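You operate a simulated robot arm through the tools that you are given. There is no shell and no other tool. Be economical: measure what you need, move in short steps, check, and stop when the job is done.

Carry out the task below with a simulated robot arm. There is one attempt and no reset: what you move stays moved.

JOB
Press the power key one two times.

Only the result counts: the job must be done as asked and must still hold three seconds after the hand-in. Knocking over, shifting, dropping, spilling or breaking anything else fails it.

ROBOT AND FRAMES
A 7-joint arm with a two-finger parallel gripper, fixed in place. Base frame: the origin is at the foot of the arm, x ahead of it, y to its left, z up. Readings come in m, rad, newtons and seconds.
Its first joint turns from -2.897 to 2.897 rad. Payload 4.4 kg.
The TCP is the grasp point between the finger pads, 0.023 m short of the fingertips. In the tool frame z runs along the fingers and y along their closing line. Largest opening 0.094 m; finger width 0.038, thickness 0.01; the body of the gripper, 0.054 by 0.096 m, starts 0.039 m behind the TCP.
Orientation is that of the tool frame in the base frame, as a unit quaternion [w, x, y, z]. With the fingers straight down and closing along the base's y, the tool's x points along the base's -x, its y along +y and its z along -z.

CONTROLS
- The arm moves only by the tool jog_arm. Its argument "rows" is one flat list of numbers, 7 for each row, row after row: the shift along the tool's x, y, z in m, then the turn, a rotation vector about the tool's x, y, z in rad, then the finger opening in m, from 0 to 0.094. In form: [dx, dy, dz, wx, wy, wz, claw, dx, dy, dz, wx, wy, wz, claw, ...]. A call has 1 to 20 rows; each row shifts and turns the commanded pose from where the row before left it, along the tool's axes as they then stand. Rows are played at 5 a second. More than 0.05 m and 0.15 rad between two rows, or a gripper value outside its range, and nothing of the call is played. Where a pose cannot be reached the arm comes as near as it can. A force on the tool above 40 N (or 10 N above the force at the start of the call, whichever is more), or a blocked arm, ends the call early, and 0.2 s more pass. The fingers move at their own pace (about 0.072 m/s each) and stop on an object; they squeeze with about 29 N. The grip force told is the motor's: it shows also when the fingers shut on nothing. Time passes only in rows, and 0.2 s behind the last, so rows that do not move let the fingers close. The reply holds the time, the measured pose of the TCP, the force on the tool along the base axes, the opening and the grip force, in the units named above and with some noise, and new pictures: "show" is both (left out), scene, wrist or none.
- Cameras (640 x 400 px; columns grow to the right, rows downward): "scene" is fixed at [0.0509, -0.6492, 1.4645]; the picture's right is [0.75, -0.66, 0.00], its down [-0.20, -0.23, -0.95] and it looks along [0.62, 0.72, -0.31] (base axes); focal length 312 px, centre (320, 200). "wrist" rides on the gripper at [0.086, 0.016, -0.074] in the tool frame; the picture's right is [-0.18, 0.98, 0.00], its down [-0.58, -0.11, -0.81] and it looks along [-0.79, -0.15, 0.59] (tool axes); focal length 243 px, centre (320, 200). There is no depth. A picture from a camera that has moved, and an enlarged one, comes with that camera's place and axes in the base frame and with its lens.
- zoom(camera, box): a new picture of the part [left, top, right, bottom] of that camera's present view, enlarged. The clock stands still meanwhile.
- sign_off(): hands the job in; it is judged then, once.

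Work in short steps. Places have to be worked out from the pictures, the camera data and where the tool is seen: move nearer, look again, correct. Check each grasp and each placing, and mend what went wrong. You have 90 turns and 170 pictures in all, those below and enlarged ones among them. Open the gripper and draw the arm clear of the work before you hand the job in, unless the task says otherwise; then end with one line.

The tools are called after "Request:" by a JSON object that holds its "fn" and its "kwargs". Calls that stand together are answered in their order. jog_arm: Moves the arm, as the interface text tells. Its arguments: {"type":"object","properties":{"rows":{"type":"array","items":{"type":"number"}},"show":{"type":"string","enum":["both","scene","wrist","none"]}},"required":["rows"]} The other tools are called the same way: zoom (camera, box) takes an enlarged picture of a part of a camera's view; sign_off () hands the job in.

At the start:

```text
t: 0.0
ee_pos: [0.6806, 0.2002, 1.168]
orientation: [-0.001, -0.001, 1.0, 0.0]
force: [-0.4, 0.2, 0.2]
width: 0.0943
grasp_force: 0.0
```

scene: 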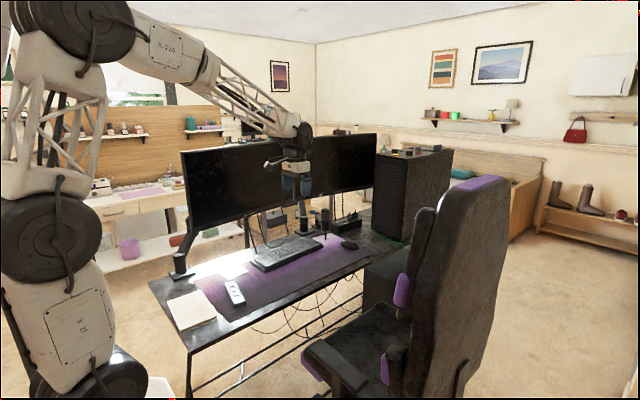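
wrist: 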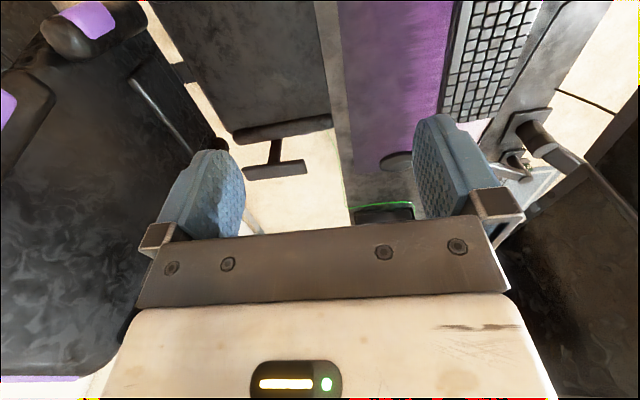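

I start by enlarging the candidates: the white remote on the desk, and the top of the PC tower.

Request:
{"fn": "zoom", "kwargs": {"camera": "scene", "box": [360, 135, 460, 198]}}

Request:
{"fn": "zoom", "kwargs": {"camera": "scene", "box": [160, 260, 270, 330]}}

Request:
{"fn": "zoom", "kwargs": {"camera": "scene", "box": [240, 190, 380, 280]}}

```text
6.35 times, centred on (410, 166) of scene
camera zoom: at [0.0509, -0.6492, 1.4645], right [0.75, -0.66, 0.0], down [-0.2, -0.23, -0.95], along [0.62, 0.72, -0.31], focal length 1982 px, centre (-251, 413)
```

zoom: 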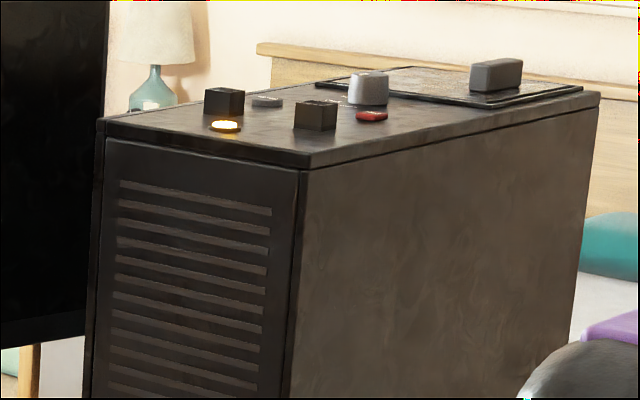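

```text
5.71 times, centred on (215, 295) of scene
camera zoom: at [0.0509, -0.6492, 1.4645], right [0.75, -0.66, 0.0], down [-0.2, -0.23, -0.95], along [0.62, 0.72, -0.31], focal length 1784 px, centre (920, -343)
```

zoom: 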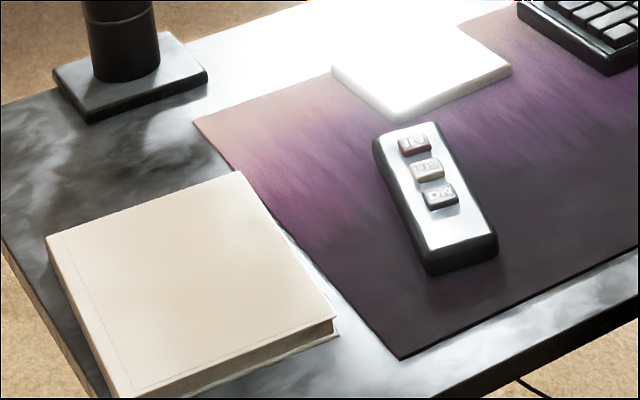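

```text
4.44 times, centred on (310, 235) of scene
camera zoom: at [0.0509, -0.6492, 1.4645], right [0.75, -0.66, 0.0], down [-0.2, -0.23, -0.95], along [0.62, 0.72, -0.31], focal length 1387 px, centre (364, 44)
```

zoom: 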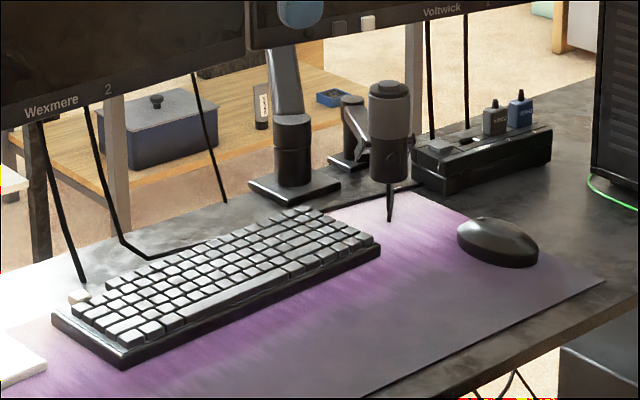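

The remote has three keys with captions, and the tower top also has keys. I look closer at both, and at the region under the monitors.

Request:
{"fn": "zoom", "kwargs": {"camera": "scene", "box": [222, 278, 248, 310]}}

Request:
{"fn": "zoom", "kwargs": {"camera": "scene", "box": [375, 140, 425, 172]}}

Request:
{"fn": "zoom", "kwargs": {"camera": "scene", "box": [240, 130, 370, 212]}}

```text
12.50 times, centred on (235, 294) of scene
camera zoom: at [0.0509, -0.6492, 1.4645], right [0.75, -0.66, 0.0], down [-0.2, -0.23, -0.95], along [0.62, 0.72, -0.31], focal length 3902 px, centre (1382, -975)
```

zoom: 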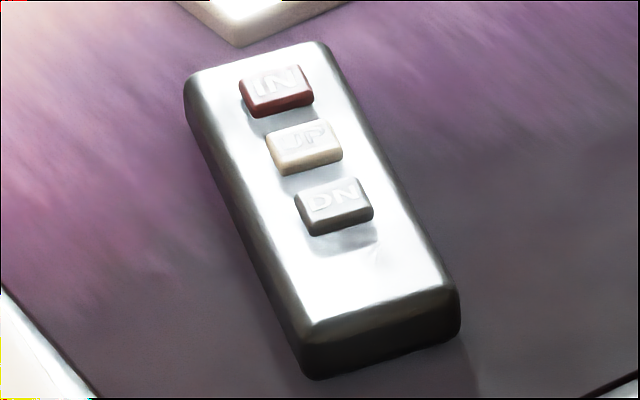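

```text
12.50 times, centred on (400, 156) of scene
camera zoom: at [0.0509, -0.6492, 1.4645], right [0.75, -0.66, 0.0], down [-0.2, -0.23, -0.95], along [0.62, 0.72, -0.31], focal length 3902 px, centre (-680, 750)
```

zoom: 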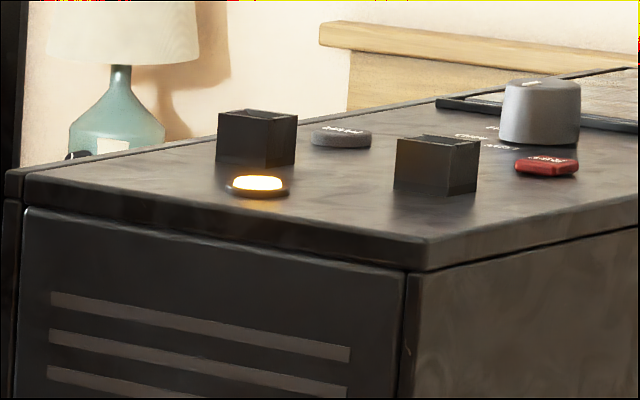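

```text
4.88 times, centred on (305, 171) of scene
camera zoom: at [0.0509, -0.6492, 1.4645], right [0.75, -0.66, 0.0], down [-0.2, -0.23, -0.95], along [0.62, 0.72, -0.31], focal length 1522 px, centre (393, 342)
```

zoom: 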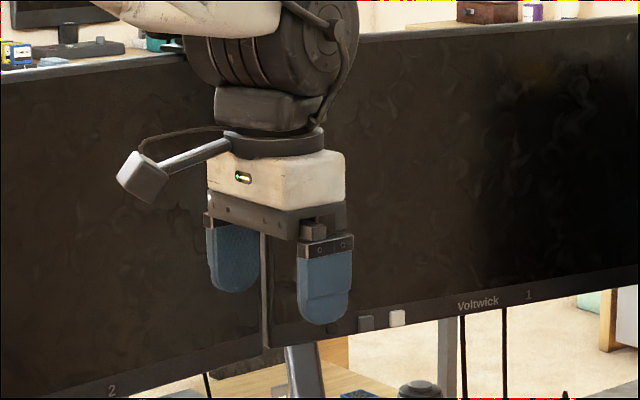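

The remote reads IN/UP/DN, so it holds no power key. Candidates are the tower's lit button and the two small keys under monitor 1. I raise the tool so the wrist camera can see the tower top and give parallax.

Request:
{"fn": "jog_arm", "kwargs": {"rows": [0, 0, -0.05, 0, 0, 0, 0.0, 0, 0, -0.05, 0, 0, 0, 0.0, 0, 0, -0.05, 0, 0, 0, 0.0, 0, 0, -0.05, 0, 0, 0, 0.0, 0, 0, -0.05, 0, 0, 0, 0.0, 0, 0, 0, 0, 0, 0, 0]}}

```text
t: 1.4
ee_pos: [0.6809, 0.2024, 1.4143]
orientation: [0.0, 0.001, 1.0, 0.0]
force: [0.4, -0.4, -0.7]
width: 0.0
grasp_force: 28.6
camera wrist: at [0.5941, 0.217, 1.489], right [0.18, 0.98, 0.0], down [0.58, -0.11, 0.81], along [0.79, -0.15, -0.59], focal length 243 px, centre (320, 200)
```

scene: 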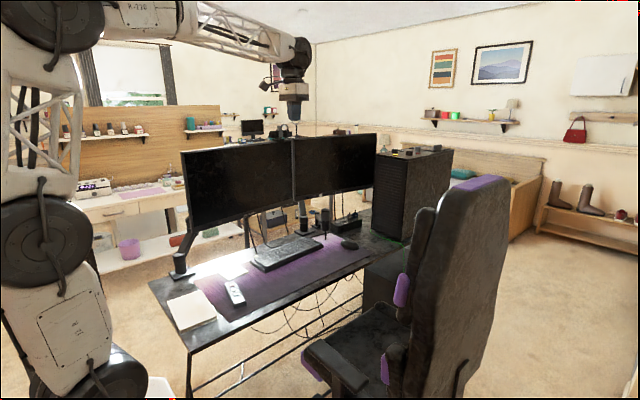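
wrist: 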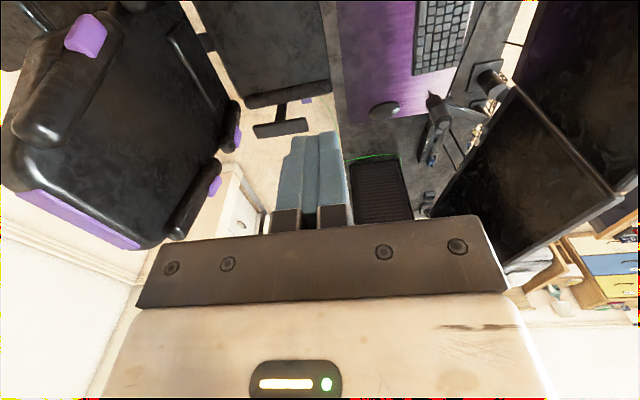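

Triangulating both cameras puts the desk near z≈0.72, the tower at x≈1.37 (too far), and monitor 1's lower left corner at about (0.95, 0.59, 0.97). I enlarge the monitor keys now that the gripper is out of the way.

Request:
{"fn": "zoom", "kwargs": {"camera": "scene", "box": [285, 180, 345, 218]}}

Request:
{"fn": "zoom", "kwargs": {"camera": "scene", "box": [180, 190, 300, 270]}}

Request:
{"fn": "zoom", "kwargs": {"camera": "wrist", "box": [400, 60, 560, 220]}}

```text
10.53 times, centred on (315, 199) of scene
camera zoom: at [0.0509, -0.6492, 1.4645], right [0.75, -0.66, 0.0], down [-0.2, -0.23, -0.95], along [0.62, 0.72, -0.31], focal length 3286 px, centre (373, 210)
```

zoom: 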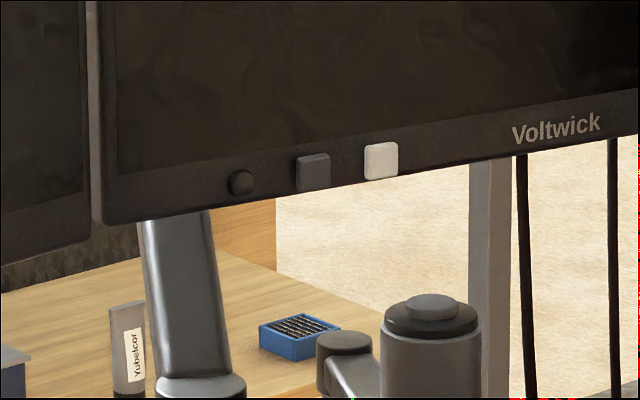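

```text
5.00 times, centred on (240, 230) of scene
camera zoom: at [0.0509, -0.6492, 1.4645], right [0.75, -0.66, 0.0], down [-0.2, -0.23, -0.95], along [0.62, 0.72, -0.31], focal length 1561 px, centre (720, 50)
```

zoom: 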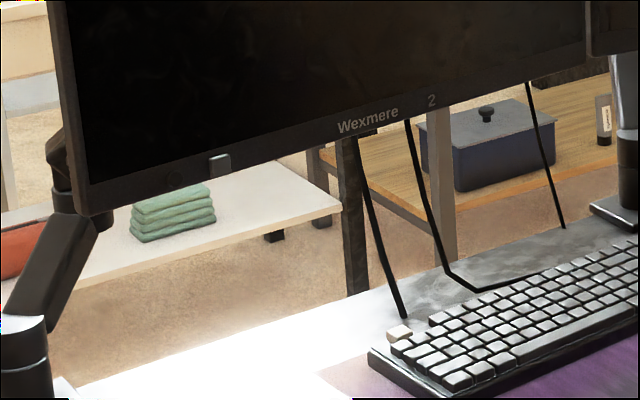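

```text
2.50 times, centred on (480, 140) of wrist
camera zoom: at [0.5941, 0.217, 1.489], right [0.18, 0.98, 0.0], down [0.58, -0.11, 0.81], along [0.79, -0.15, -0.59], focal length 606 px, centre (-80, 350)
```

zoom: 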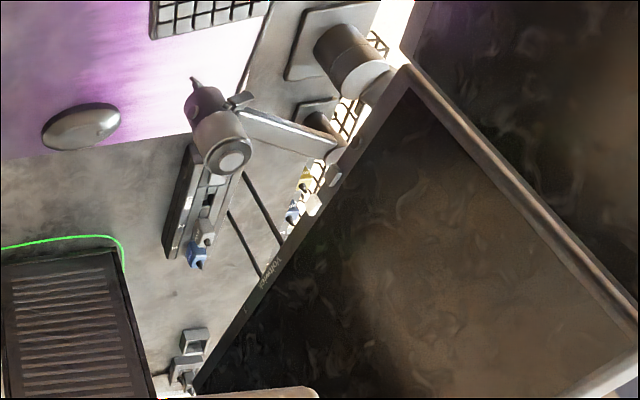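

Monitor 1 (labelled "1") has three front keys: round ≈(1.03,0.59,0.965), dark square ≈(1.07,0.58,0.965) and white ≈(1.11,0.57,0.965). I turn the tool to face monitor 1 and tilt it, to read the icons from nearer.

Request:
{"fn": "jog_arm", "kwargs": {"rows": [0, 0, 0, 0, 0, -0.142, 0, 0, 0, 0, 0, 0, -0.142, 0, 0, 0, 0, 0, 0, -0.142, 0, 0, 0, 0, 0, 0, -0.142, 0, 0, 0, 0, 0, 0, -0.142, 0, 0, 0, 0, 0, 0, -0.142, 0, 0, 0, 0, 0, 0, -0.142, 0, 0, 0, 0, 0, 0, -0.142, 0, 0, 0, 0, 0, -0.14, 0, 0, 0, 0, 0, 0, -0.14, 0, 0, 0, 0, 0, 0, -0.14, 0, 0, 0, 0, 0, 0, -0.14, 0, 0, 0, 0, 0, 0, -0.14, 0, 0]}}

```text
t: 4.2
ee_pos: [0.6807, 0.1996, 1.4175]
orientation: [0.291, -0.504, 0.792, 0.185]
force: [0.9, 0.2, 0.1]
width: 0.0
grasp_force: 28.9
camera wrist: at [0.6175, 0.1016, 1.4191], right [-0.83, 0.54, 0.12], down [0.07, -0.12, 0.99], along [0.55, 0.83, 0.06], focal length 243 px, centre (320, 200)
```

scene: 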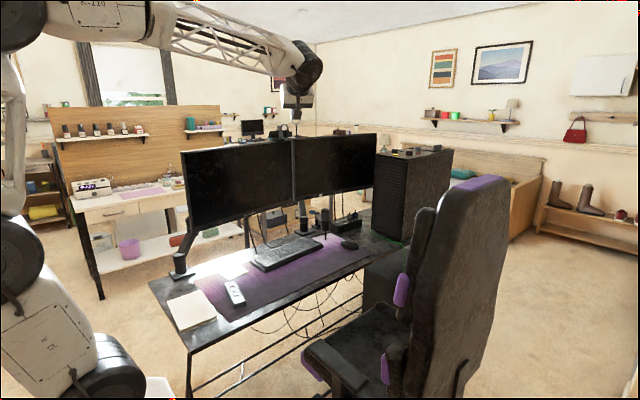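
wrist: 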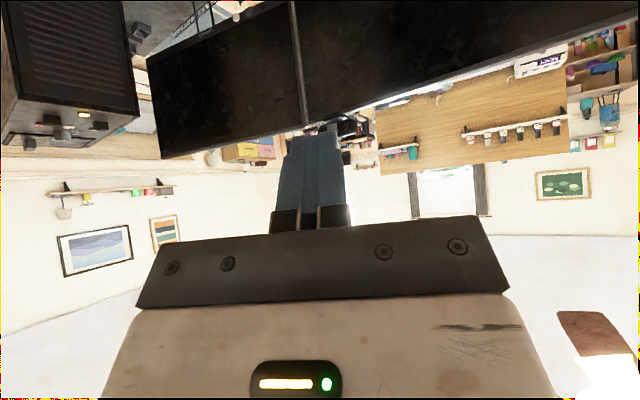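

Orientation matches what I planned. I now move the tool to about (0.94, 0.38, 1.11), some 0.2 m in front of the keys.

Request:
{"fn": "jog_arm", "kwargs": {"rows": [-0.0018, -0.0177, 0.0451, 0, 0, 0, 0, -0.0018, -0.0177, 0.0451, 0, 0, 0, 0, -0.0018, -0.0177, 0.0451, 0, 0, 0, 0, -0.0018, -0.0177, 0.0451, 0, 0, 0, 0, -0.0018, -0.0177, 0.0451, 0, 0, 0, 0, -0.0018, -0.0177, 0.0451, 0, 0, 0, 0, -0.0018, -0.0177, 0.0451, 0, 0, 0, 0, -0.0018, -0.0177, 0.0451, 0, 0, 0, 0, -0.0018, -0.0177, 0.0451, 0, 0, 0, 0]}}

```text
t: 6.2
ee_pos: [0.9396, 0.3817, 1.1151]
orientation: [0.29, -0.505, 0.792, 0.184]
force: [0.4, 0.8, 0.5]
width: 0.0
grasp_force: 29.3
camera wrist: at [0.8771, 0.2838, 1.1179], right [-0.83, 0.54, 0.12], down [0.07, -0.11, 0.99], along [0.55, 0.83, 0.06], focal length 243 px, centre (320, 200)
```

scene: 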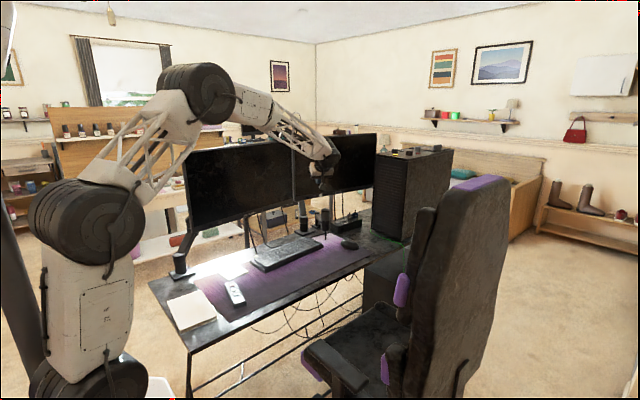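
wrist: 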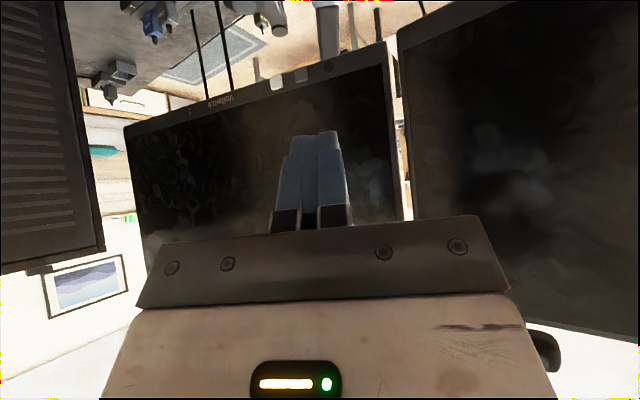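

Keys are visible now; I enlarge them.

Request:
{"fn": "zoom", "kwargs": {"camera": "wrist", "box": [250, 50, 350, 112]}}

Request:
{"fn": "zoom", "kwargs": {"camera": "wrist", "box": [170, 60, 270, 122]}}

Request:
{"fn": "zoom", "kwargs": {"camera": "wrist", "box": [80, 0, 240, 100]}}

```text
6.40 times, centred on (300, 81) of wrist
camera zoom: at [0.8771, 0.2838, 1.1179], right [-0.83, 0.54, 0.12], down [0.07, -0.11, 0.99], along [0.55, 0.83, 0.06], focal length 1553 px, centre (448, 962)
```

zoom: 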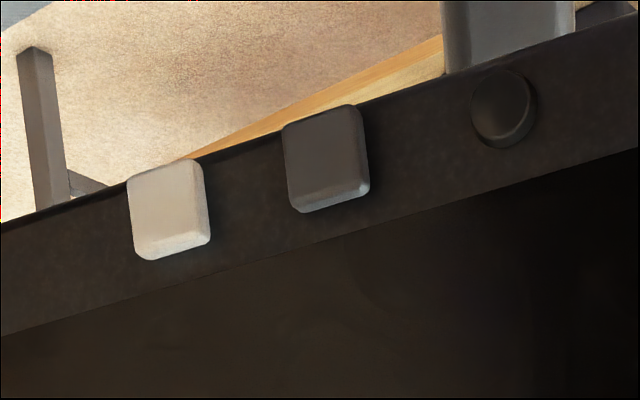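

```text
6.40 times, centred on (220, 91) of wrist
camera zoom: at [0.8771, 0.2838, 1.1179], right [-0.83, 0.54, 0.12], down [0.07, -0.11, 0.99], along [0.55, 0.83, 0.06], focal length 1553 px, centre (960, 898)
```

zoom: 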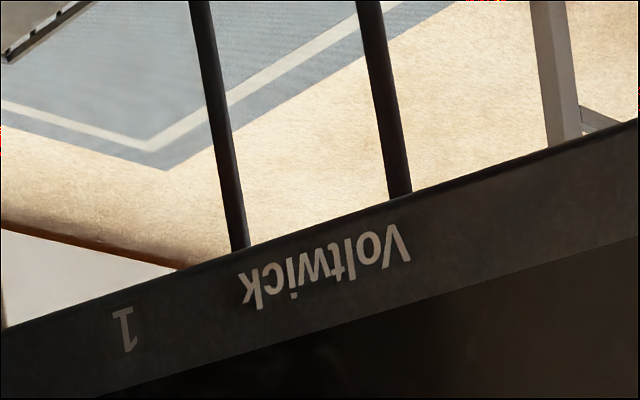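

```text
4.00 times, centred on (160, 50) of wrist
camera zoom: at [0.8771, 0.2838, 1.1179], right [-0.83, 0.54, 0.12], down [0.07, -0.11, 0.99], along [0.55, 0.83, 0.06], focal length 970 px, centre (960, 800)
```

zoom: 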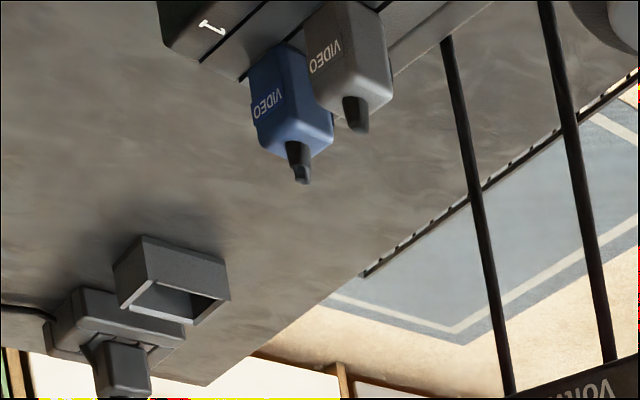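

The three bezel keys on monitor 1 carry no icons, so I need to read the captions on the tower top before deciding. I back off upward and turn toward the tower.

Request:
{"fn": "jog_arm", "kwargs": {"rows": [-0.0176, -0.0069, -0.044, 0, 0, 0, 0, -0.0176, -0.0069, -0.044, 0, 0, 0, 0, -0.0176, -0.0069, -0.044, 0, 0, 0, 0, -0.0176, -0.0069, -0.044, 0, 0, 0, 0, -0.0176, -0.0069, -0.044, 0, 0, 0, 0, -0.0176, -0.0069, -0.044, 0, 0, 0, 0, -0.0176, -0.0069, -0.044, 0, 0, 0, 0, -0.0176, -0.0069, -0.044, 0, 0, 0, 0, 0, 0, 0, 0.0836, 0, 0.0996, 0, 0, 0, 0, 0.0836, 0, 0.0996, 0, 0, 0, 0, 0.0836, 0, 0.0996, 0, 0, 0, 0, 0.0836, 0, 0.0996, 0, 0, 0, 0, 0.0836, 0, 0.0996, 0, 0, 0, 0, 0.0836, 0, 0.0996, 0]}}

```text
t: 9.2
ee_pos: [0.941, 0.2513, 1.478]
orientation: [0.338, -0.165, 0.925, 0.061]
force: [-0.2, 0.2, 0.4]
width: 0.0
grasp_force: 28.8
camera wrist: at [0.8286, 0.2254, 1.479], right [-0.21, 0.97, 0.12], down [-0.03, -0.13, 0.99], along [0.98, 0.2, 0.06], focal length 243 px, centre (320, 200)
```

scene: 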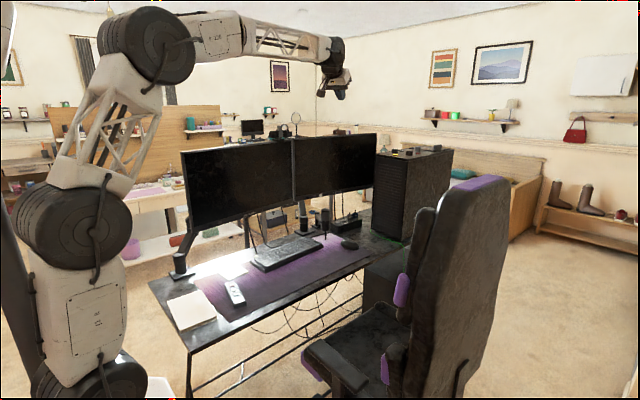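
wrist: 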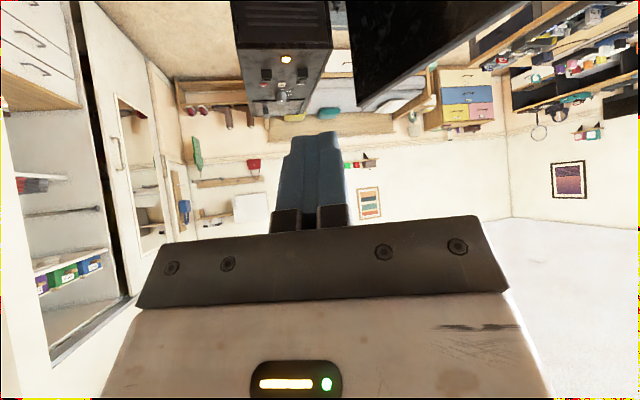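

Request:
{"fn": "zoom", "kwargs": {"camera": "wrist", "box": [230, 35, 335, 120]}}

Request:
{"fn": "zoom", "kwargs": {"camera": "wrist", "box": [255, 60, 315, 100]}}

```text
4.71 times, centred on (282, 78) of wrist
camera zoom: at [0.8286, 0.2254, 1.479], right [-0.21, 0.97, 0.12], down [-0.03, -0.13, 0.99], along [0.98, 0.2, 0.06], focal length 1142 px, centre (496, 776)
```

zoom: 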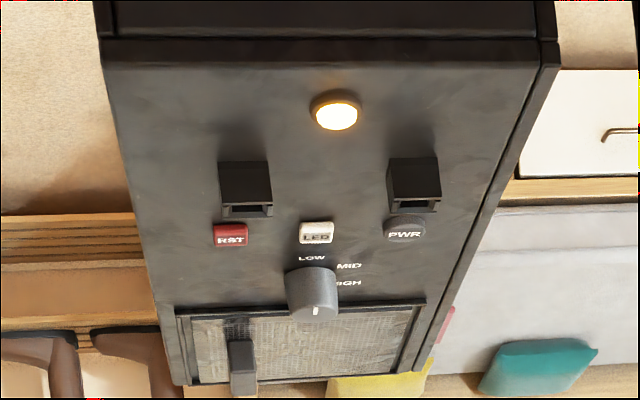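

```text
10.00 times, centred on (285, 80) of wrist
camera zoom: at [0.8286, 0.2254, 1.479], right [-0.21, 0.97, 0.12], down [-0.03, -0.13, 0.99], along [0.98, 0.2, 0.06], focal length 2426 px, centre (670, 1400)
```

zoom: 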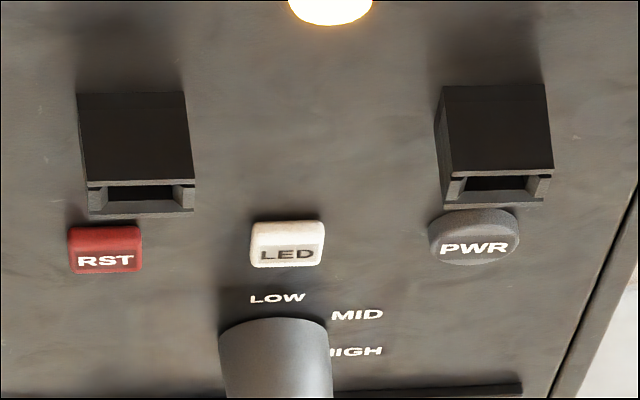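

The tower has a PWR key at about (1.54, 0.36, 1.18), which looks beyond reach. "One" could mean monitor 1, or the strip labelled "1", so I look closely at the strip and the rest of the desk before pressing anything.

Request:
{"fn": "jog_arm", "kwargs": {"rows": [0.0265, 0.0034, 0.0398, 0, 0, 0, 0, 0.0265, 0.0034, 0.0398, 0, 0, 0, 0, 0.0265, 0.0034, 0.0398, 0, 0, 0, 0, 0.0265, 0.0034, 0.0398, 0, 0, 0, 0, 0.0265, 0.0034, 0.0398, 0, 0, 0, 0, 0.0265, 0.0034, 0.0398, 0, 0, 0, 0, 0.0265, 0.0034, 0.0398, 0, 0, 0, 0, 0.0265, 0.0034, 0.0398, 0, 0, 0, 0, 0, 0, 0, -0.09, 0, -0.107, 0, 0, 0, 0, -0.09, 0, -0.107, 0, 0, 0, 0, -0.09, 0, -0.107, 0, 0, 0, 0, -0.09, 0, -0.107, 0]}}

```text
t: 11.8
ee_pos: [0.9706, 0.2914, 1.0962]
orientation: [0.307, -0.416, 0.842, 0.153]
force: [-0.4, 0.0, -0.4]
width: 0.0
grasp_force: 29.4
camera wrist: at [0.8879, 0.2098, 1.098], right [-0.69, 0.71, 0.12], down [0.04, -0.13, 0.99], along [0.72, 0.69, 0.06], focal length 243 px, centre (320, 200)
```

scene: 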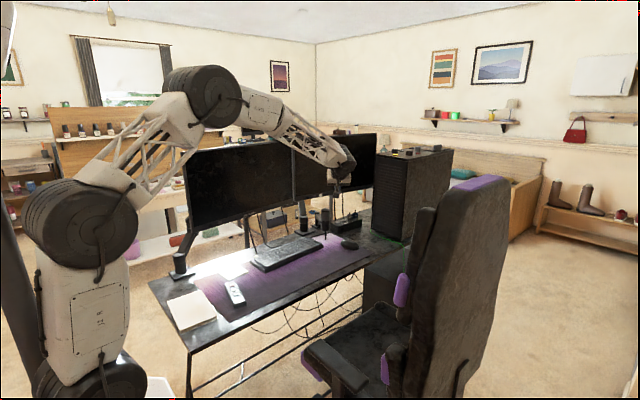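
wrist: 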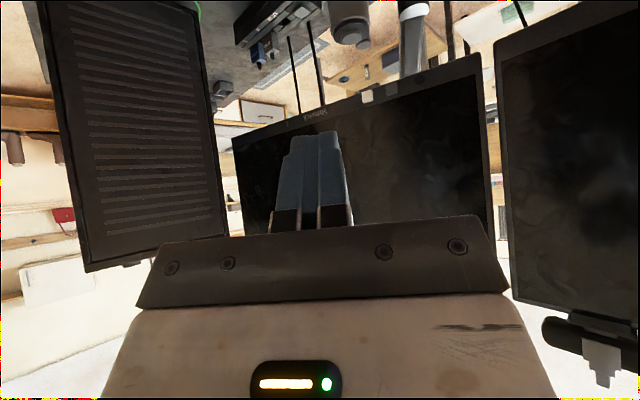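

Request:
{"fn": "zoom", "kwargs": {"camera": "wrist", "box": [200, 0, 360, 100]}}

Request:
{"fn": "zoom", "kwargs": {"camera": "scene", "box": [325, 205, 370, 238]}}

Request:
{"fn": "zoom", "kwargs": {"camera": "scene", "box": [240, 225, 330, 278]}}

Request:
{"fn": "zoom", "kwargs": {"camera": "scene", "box": [205, 210, 255, 240]}}

```text
4.00 times, centred on (280, 50) of wrist
camera zoom: at [0.8879, 0.2098, 1.098], right [-0.69, 0.71, 0.12], down [0.04, -0.13, 0.99], along [0.72, 0.69, 0.06], focal length 970 px, centre (480, 800)
```

zoom: 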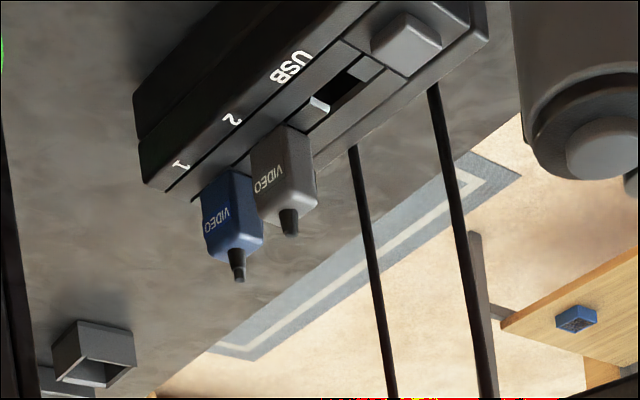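

```text
12.12 times, centred on (348, 222) of scene
camera zoom: at [0.0509, -0.6492, 1.4645], right [0.75, -0.66, 0.0], down [-0.2, -0.23, -0.95], along [0.62, 0.72, -0.31], focal length 3783 px, centre (-13, -61)
```

zoom: 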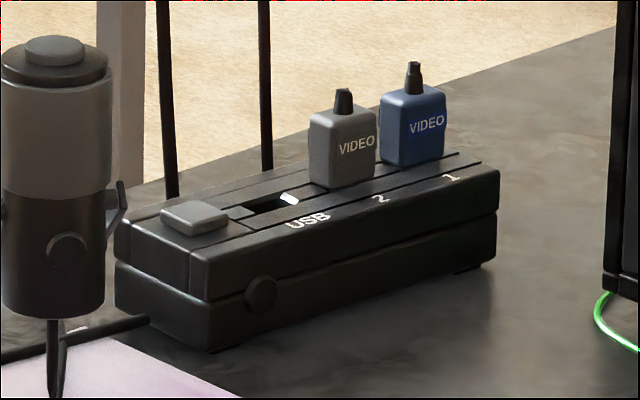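

```text
7.11 times, centred on (285, 252) of scene
camera zoom: at [0.0509, -0.6492, 1.4645], right [0.75, -0.66, 0.0], down [-0.2, -0.23, -0.95], along [0.62, 0.72, -0.31], focal length 2220 px, centre (569, -166)
```

zoom: 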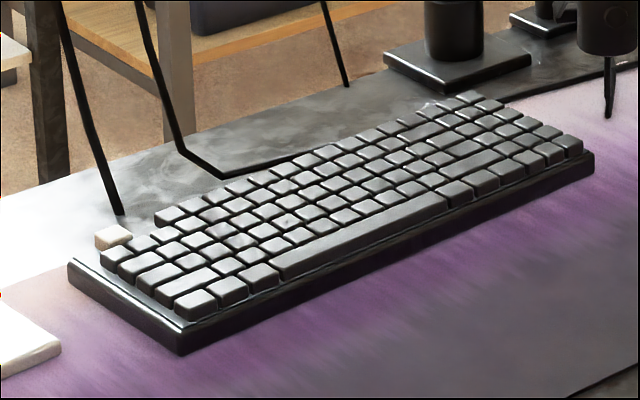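

```text
12.80 times, centred on (230, 225) of scene
camera zoom: at [0.0509, -0.6492, 1.4645], right [0.75, -0.66, 0.0], down [-0.2, -0.23, -0.95], along [0.62, 0.72, -0.31], focal length 3995 px, centre (1472, -120)
```

zoom: 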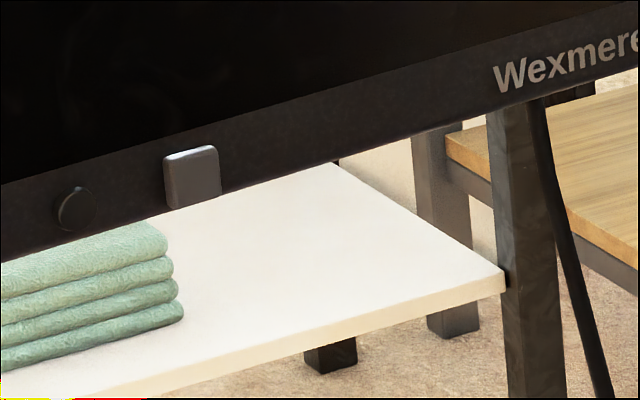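

Monitor 2 has the same round + grey square pair, and monitor 1 adds a white one, so I must tell whether the round one is a key or an indicator lamp. I move the camera nearer to monitor 1's keys.

Request:
{"fn": "jog_arm", "kwargs": {"rows": [0, 0, 0, -0.0788, 0, -0.0938, 0, 0, 0, 0, -0.0788, 0, -0.0938, 0, 0, 0, 0, -0.0788, 0, -0.0938, 0, 0, 0, 0, -0.0788, 0, -0.0938, 0, -0.0266, 0.0037, 0.0368, 0, 0, 0, 0, -0.0266, 0.0037, 0.0368, 0, 0, 0, 0, -0.0266, 0.0037, 0.0368, 0, 0, 0, 0, -0.0266, 0.0037, 0.0368, 0, 0, 0, 0, -0.0266, 0.0037, 0.0368, 0, 0, 0, 0], "show": "wrist"}}

```text
t: 13.8
ee_pos: [0.9905, 0.5123, 1.0462]
orientation: [0.263, -0.606, 0.717, 0.222]
force: [-0.2, 0.5, 0.4]
width: 0.0
grasp_force: 29.0
camera wrist: at [0.9551, 0.4013, 1.0482], right [-0.95, 0.3, 0.12], down [0.09, -0.09, 0.99], along [0.31, 0.95, 0.06], focal length 243 px, centre (320, 200)
```

wrist: 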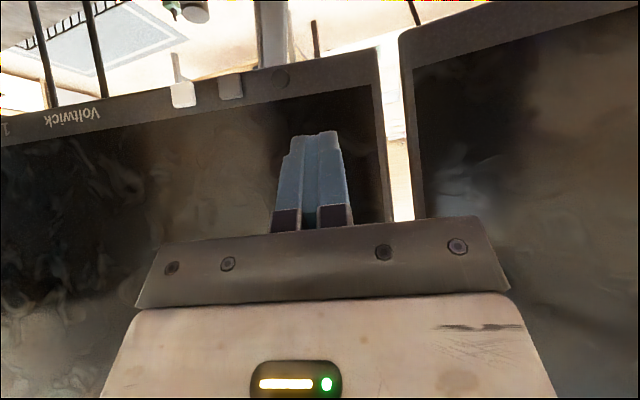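

Request:
{"fn": "zoom", "kwargs": {"camera": "wrist", "box": [160, 55, 310, 120]}}

Request:
{"fn": "zoom", "kwargs": {"camera": "wrist", "box": [262, 60, 302, 100]}}

```text
4.27 times, centred on (235, 88) of wrist
camera zoom: at [0.9551, 0.4013, 1.0482], right [-0.95, 0.3, 0.12], down [0.09, -0.09, 0.99], along [0.31, 0.95, 0.06], focal length 1035 px, centre (683, 680)
```

zoom: 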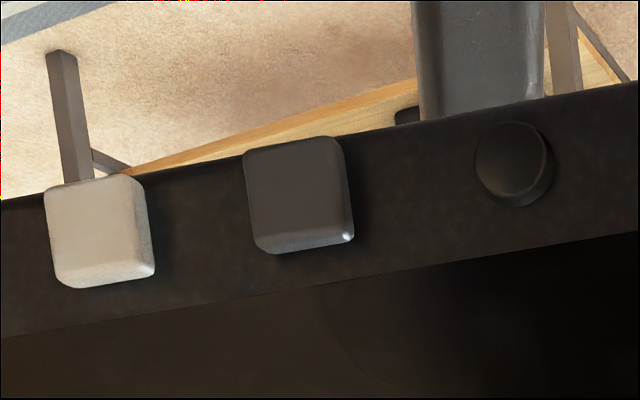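

```text
10.00 times, centred on (282, 80) of wrist
camera zoom: at [0.9551, 0.4013, 1.0482], right [-0.95, 0.3, 0.12], down [0.09, -0.09, 0.99], along [0.31, 0.95, 0.06], focal length 2426 px, centre (700, 1400)
```

zoom: 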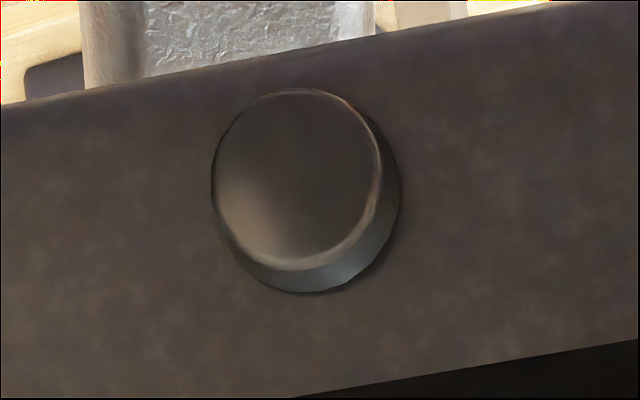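

The round part looks like the unlit twin of the tower's amber lamp (the strip has one too). That makes the grey square, common to both monitors, the power key, at about (1.072, 0.57, 0.963) on monitor 1. I pitch further, align with the bezel normal and come to a stand-off about 3 cm in front of it, staying above the microphone (top z≈0.90).

Request:
{"fn": "jog_arm", "kwargs": {"rows": [0, 0, 0, 0, -0.1167, 0, 0, 0, 0, 0, 0, -0.1167, 0, 0, 0, 0, 0, 0, -0.1167, 0, 0, 0, 0, 0, 0.0756, 0, 0.0436, 0, 0.021, -0.0213, 0.0176, 0, 0, 0, 0, 0.021, -0.0213, 0.0176, 0, 0, 0, 0, 0.021, -0.0213, 0.0176, 0, 0, 0, 0]}}

```text
t: 15.4
ee_pos: [1.0561, 0.5096, 0.9624]
orientation: [0.397, -0.53, 0.684, 0.307]
force: [0.5, 0.0, 1.3]
width: 0.0
grasp_force: 29.1
camera wrist: at [1.0119, 0.4083, 0.9237], right [-0.93, 0.34, 0.16], down [0.0, -0.43, 0.9], along [0.37, 0.84, 0.39], focal length 243 px, centre (320, 200)
```

scene: 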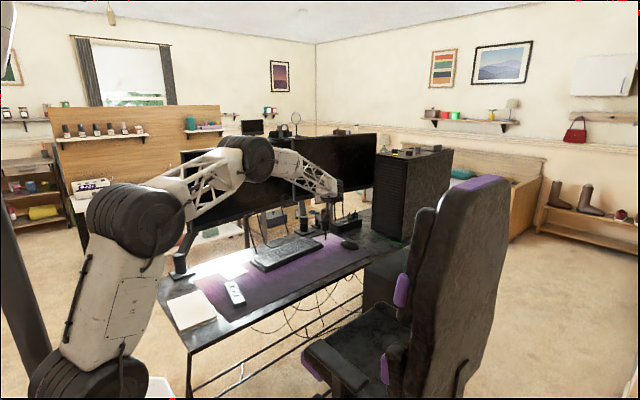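
wrist: 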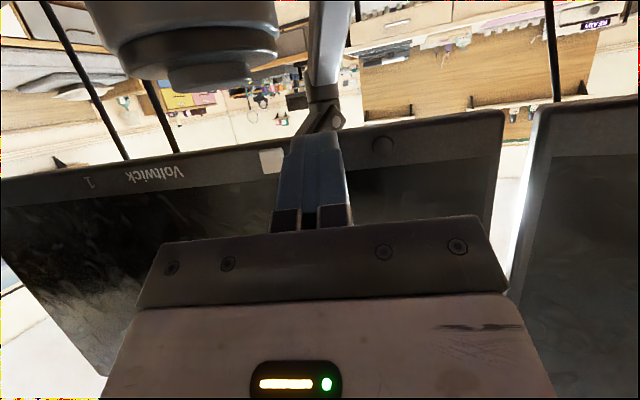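

The grey key sits behind the fingers, midway between the white key and the lamp, as computed. I check the alignment in both views before pressing.

Request:
{"fn": "zoom", "kwargs": {"camera": "scene", "box": [295, 170, 355, 215]}}

Request:
{"fn": "zoom", "kwargs": {"camera": "wrist", "box": [240, 110, 420, 220]}}

```text
8.89 times, centred on (325, 192) of scene
camera zoom: at [0.0509, -0.6492, 1.4645], right [0.75, -0.66, 0.0], down [-0.2, -0.23, -0.95], along [0.62, 0.72, -0.31], focal length 2774 px, centre (276, 267)
```

zoom: 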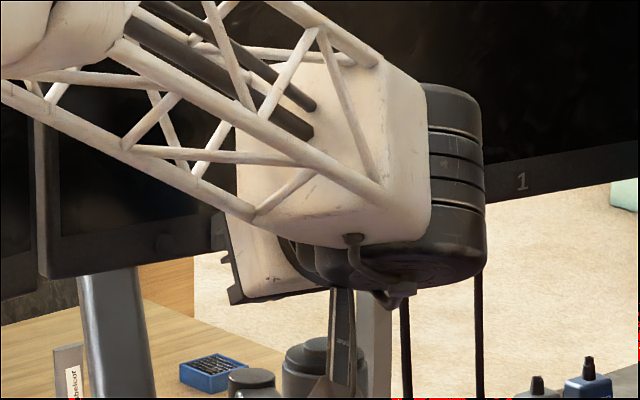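

```text
3.56 times, centred on (330, 165) of wrist
camera zoom: at [1.0119, 0.4083, 0.9237], right [-0.93, 0.34, 0.16], down [0.0, -0.43, 0.9], along [0.37, 0.84, 0.39], focal length 863 px, centre (284, 324)
```

zoom: 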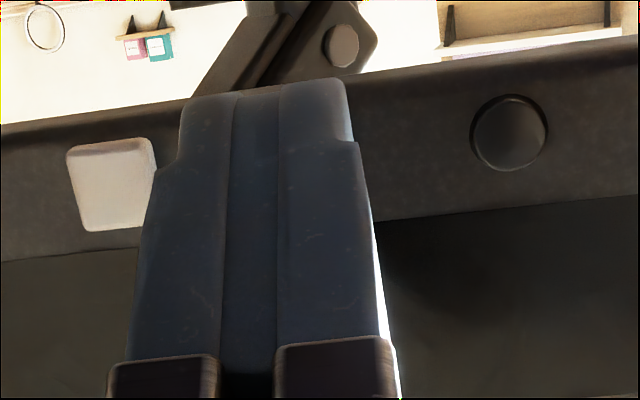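

Lateral fit is good; I nudge 3 mm toward the lamp side and advance 22 mm along the bezel normal.

Request:
{"fn": "jog_arm", "kwargs": {"rows": [0, 0.003, 0, 0, 0, 0, 0, -0.0028, 0, 0.0048, 0, 0, 0, 0, -0.0028, 0, 0.0048, 0, 0, 0, 0, -0.0027, 0, 0.0047, 0, 0, 0, 0, -0.0027, 0, 0.0047, 0, 0, 0, 0], "show": "wrist"}}

Request:
{"fn": "zoom", "kwargs": {"camera": "wrist", "box": [240, 110, 420, 220]}}

```text
t: 16.6
ee_pos: [1.0569, 0.5303, 0.9605]
orientation: [0.397, -0.529, 0.685, 0.307]
force: [0.5, 0.3, 0.5]
width: 0.0
grasp_force: 28.7
camera wrist: at [1.0143, 0.4308, 0.9232], right [-0.93, 0.34, 0.16], down [0.0, -0.43, 0.91], along [0.37, 0.84, 0.39], focal length 243 px, centre (320, 200)
```

wrist: 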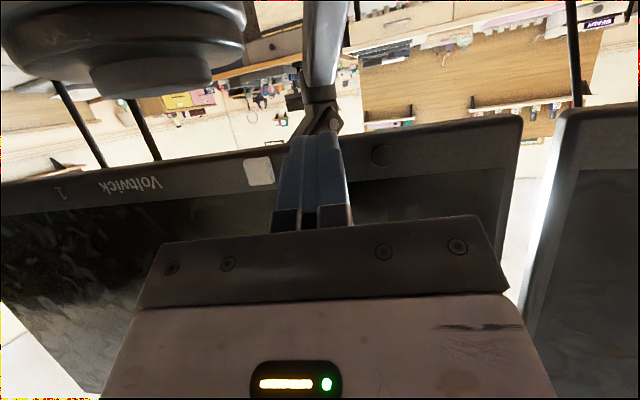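

```text
3.56 times, centred on (330, 165) of wrist
camera zoom: at [1.0143, 0.4308, 0.9232], right [-0.93, 0.34, 0.16], down [0.0, -0.43, 0.91], along [0.37, 0.84, 0.39], focal length 863 px, centre (284, 324)
```

zoom: 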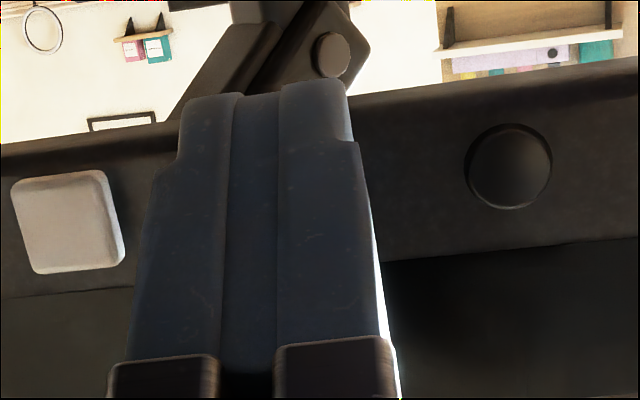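

No contact yet (force near zero) and the tip is centred between the neighbours. I keep going in small steps.

Request:
{"fn": "jog_arm", "kwargs": {"rows": [-0.0015, 0, 0.0026, 0, 0, 0, 0, -0.0015, 0, 0.0026, 0, 0, 0, 0], "show": "none"}}

```text
t: 17.2
ee_pos: [1.0584, 0.538, 0.9613]
orientation: [0.396, -0.529, 0.684, 0.307]
force: [0.2, -1.2, -0.3]
width: 0.0
grasp_force: 29.1
```

A slight y force may be the first touch. One 2 mm step more.

Request:
{"fn": "jog_arm", "kwargs": {"rows": [-0.001, 0, 0.0017, 0, 0, 0, 0], "show": "wrist"}}

Request:
{"fn": "zoom", "kwargs": {"camera": "wrist", "box": [240, 110, 420, 220]}}

```text
t: 17.6
ee_pos: [1.0599, 0.5395, 0.9614]
orientation: [0.396, -0.529, 0.685, 0.306]
force: [-1.0, -0.6, 0.6]
width: 0.0
grasp_force: 29.0
camera wrist: at [1.0167, 0.4382, 0.9236], right [-0.93, 0.34, 0.16], down [0.0, -0.42, 0.91], along [0.37, 0.84, 0.39], focal length 243 px, centre (320, 200)
```

wrist: 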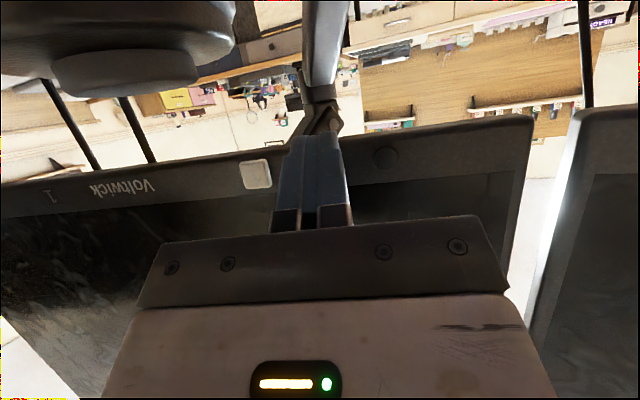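

```text
3.56 times, centred on (330, 165) of wrist
camera zoom: at [1.0167, 0.4382, 0.9236], right [-0.93, 0.34, 0.16], down [0.0, -0.42, 0.91], along [0.37, 0.84, 0.39], focal length 863 px, centre (284, 324)
```

zoom: 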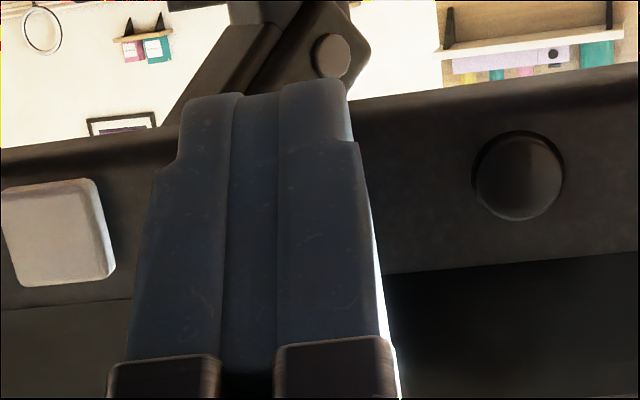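

Forces are still at noise level, so not touching. I go on 4 mm.

Request:
{"fn": "jog_arm", "kwargs": {"rows": [-0.001, 0, 0.0017, 0, 0, 0, 0, -0.001, 0, 0.0017, 0, 0, 0, 0], "show": "none"}}

```text
t: 18.2
ee_pos: [1.0596, 0.542, 0.9608]
orientation: [0.396, -0.529, 0.685, 0.307]
force: [-1.0, -2.2, -1.2]
width: 0.0
grasp_force: 29.3
```

There is now about −2 N along y, so contact likely begins. Another 2 mm, with a look at the lamp.

Request:
{"fn": "jog_arm", "kwargs": {"rows": [-0.001, 0, 0.0017, 0, 0, 0, 0], "show": "wrist"}}

Request:
{"fn": "zoom", "kwargs": {"camera": "wrist", "box": [240, 110, 420, 220]}}

```text
t: 18.6
ee_pos: [1.061, 0.5436, 0.9615]
orientation: [0.396, -0.53, 0.684, 0.308]
force: [-0.5, -10.5, -4.3]
width: 0.0
grasp_force: 28.9
camera wrist: at [1.0175, 0.443, 0.9237], right [-0.93, 0.34, 0.16], down [0.0, -0.42, 0.91], along [0.37, 0.84, 0.39], focal length 243 px, centre (320, 200)
```

wrist: 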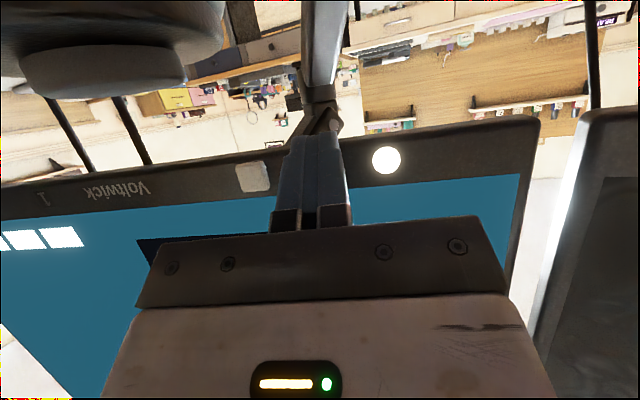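

```text
3.56 times, centred on (330, 165) of wrist
camera zoom: at [1.0175, 0.443, 0.9237], right [-0.93, 0.34, 0.16], down [0.0, -0.42, 0.91], along [0.37, 0.84, 0.39], focal length 863 px, centre (284, 324)
```

zoom: 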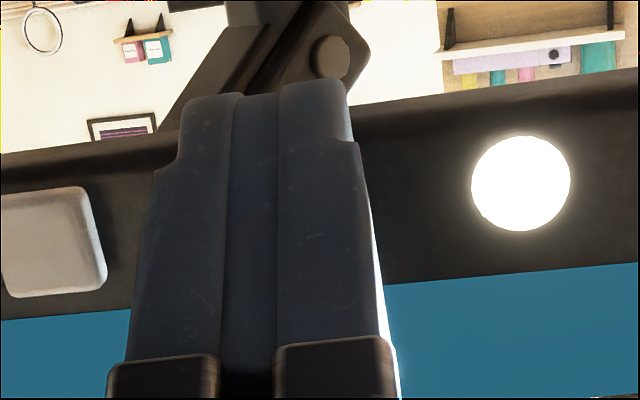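

The monitor and its lamp lit up, so the grey key is power and one press is counted. I back off 10 mm to release it and check.

Request:
{"fn": "jog_arm", "kwargs": {"rows": [0.0025, 0, -0.0043, 0, 0, 0, 0, 0.0025, 0, -0.0043, 0, 0, 0, 0, 0, 0, 0, 0, 0, 0, 0], "show": "wrist"}}

```text
t: 19.4
ee_pos: [1.0581, 0.5349, 0.9621]
orientation: [0.397, -0.529, 0.684, 0.308]
force: [1.4, 0.0, -0.6]
width: 0.0
grasp_force: 28.7
camera wrist: at [1.0146, 0.4342, 0.924], right [-0.93, 0.34, 0.16], down [0.0, -0.43, 0.91], along [0.37, 0.84, 0.39], focal length 243 px, centre (320, 200)
```

wrist: 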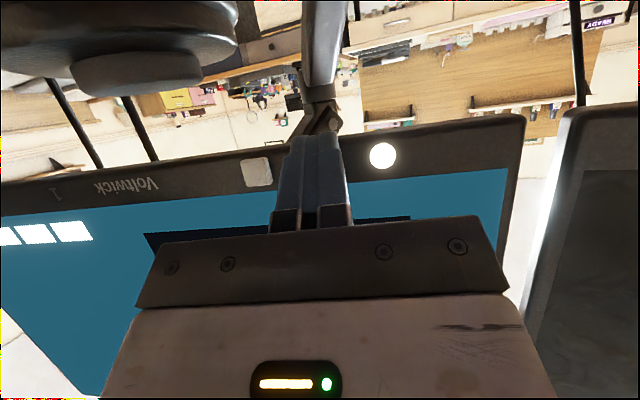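

Released, and the screen stays on. Now the second press: the same 10 mm forward.

Request:
{"fn": "jog_arm", "kwargs": {"rows": [-0.002, 0, 0.0035, 0, 0, 0, 0, -0.002, 0, 0.0034, 0, 0, 0, 0, -0.001, 0, 0.0017, 0, 0, 0, 0], "show": "wrist"}}

```text
t: 20.2
ee_pos: [1.0601, 0.5447, 0.9618]
orientation: [0.397, -0.529, 0.684, 0.307]
force: [-7.1, -12.5, -1.7]
width: 0.0001
grasp_force: 28.8
camera wrist: at [1.0173, 0.4437, 0.9241], right [-0.93, 0.34, 0.16], down [0.0, -0.42, 0.91], along [0.37, 0.84, 0.39], focal length 243 px, centre (320, 200)
```

wrist: 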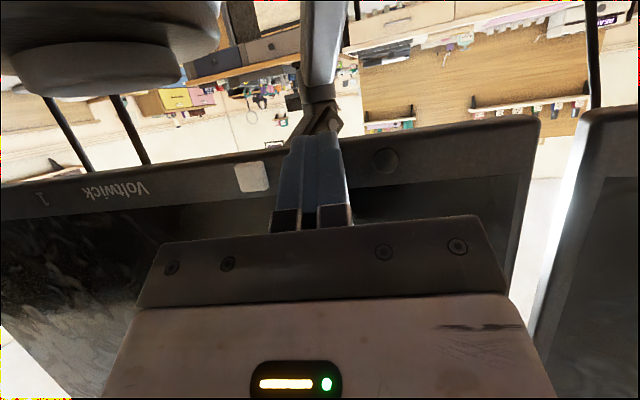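

The second press registered: lamp and screen are off again. I withdraw along the normal, then up and back, and open the gripper once clear.

Request:
{"fn": "jog_arm", "kwargs": {"rows": [0.005, 0, -0.0087, 0, 0, 0, 0, 0.01, 0, -0.0173, 0, 0, 0, 0, 0.015, 0, -0.026, 0, 0, 0, 0, 0, 0, -0.045, 0, 0, 0, 0, -0.02, 0, -0.04, 0, 0, 0, 0, -0.02, 0, -0.04, 0, 0, 0, 0, -0.02, 0, -0.04, 0, 0, 0, 0.04, -0.02, 0, -0.04, 0, 0, 0, 0.09, 0, 0, 0, 0, 0, 0, 0.09, 0, 0, 0, 0, 0, 0, 0.09, 0, 0, 0, 0, 0, 0, 0.09]}}

Request:
{"fn": "zoom", "kwargs": {"camera": "scene", "box": [170, 120, 390, 260]}}

```text
t: 22.6
ee_pos: [1.012, 0.3533, 1.135]
orientation: [0.396, -0.53, 0.684, 0.308]
force: [-0.6, 0.3, 0.2]
width: 0.0899
grasp_force: 0.0
camera wrist: at [0.9692, 0.2526, 1.0964], right [-0.93, 0.34, 0.16], down [0.0, -0.43, 0.91], along [0.37, 0.84, 0.39], focal length 243 px, centre (320, 200)
```

scene: 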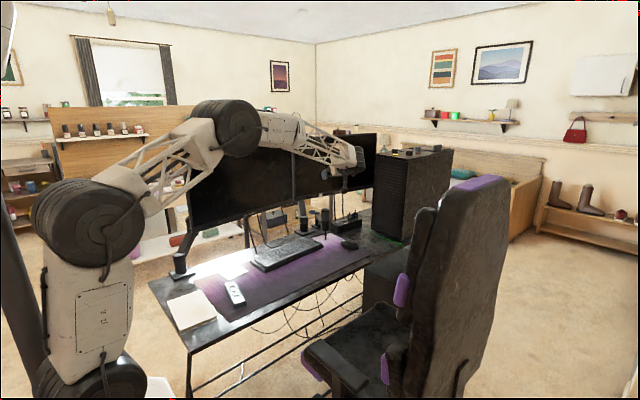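
wrist: 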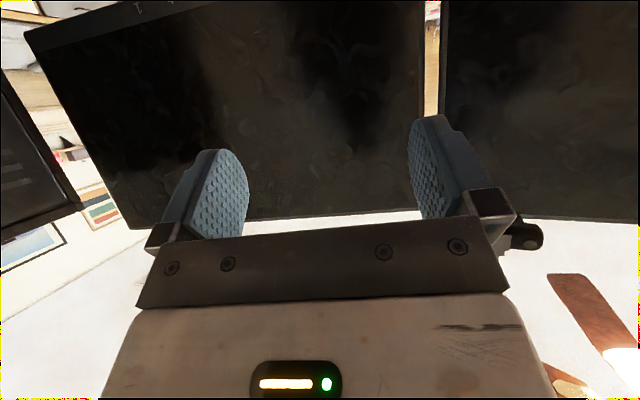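

```text
2.86 times, centred on (280, 190) of scene
camera zoom: at [0.0509, -0.6492, 1.4645], right [0.75, -0.66, 0.0], down [-0.2, -0.23, -0.95], along [0.62, 0.72, -0.31], focal length 892 px, centre (434, 229)
```

zoom: 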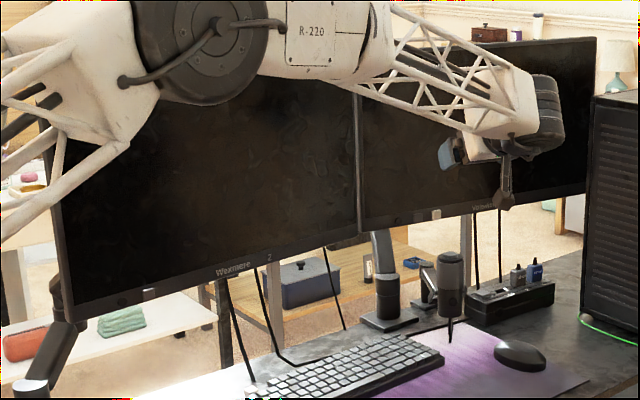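

The power key was pressed twice (on, then off), nothing else has moved, and the gripper is open and clear. I hand in.

Request:
{"fn": "sign_off", "kwargs": {}}

```text
The job is handed in.
```

I pressed monitor 1's power key twice: the first press turned the screen and its lamp on, and the second turned them off. I took "power key one" to mean monitor 1; the tower's own PWR key looked out of the arm's reach.
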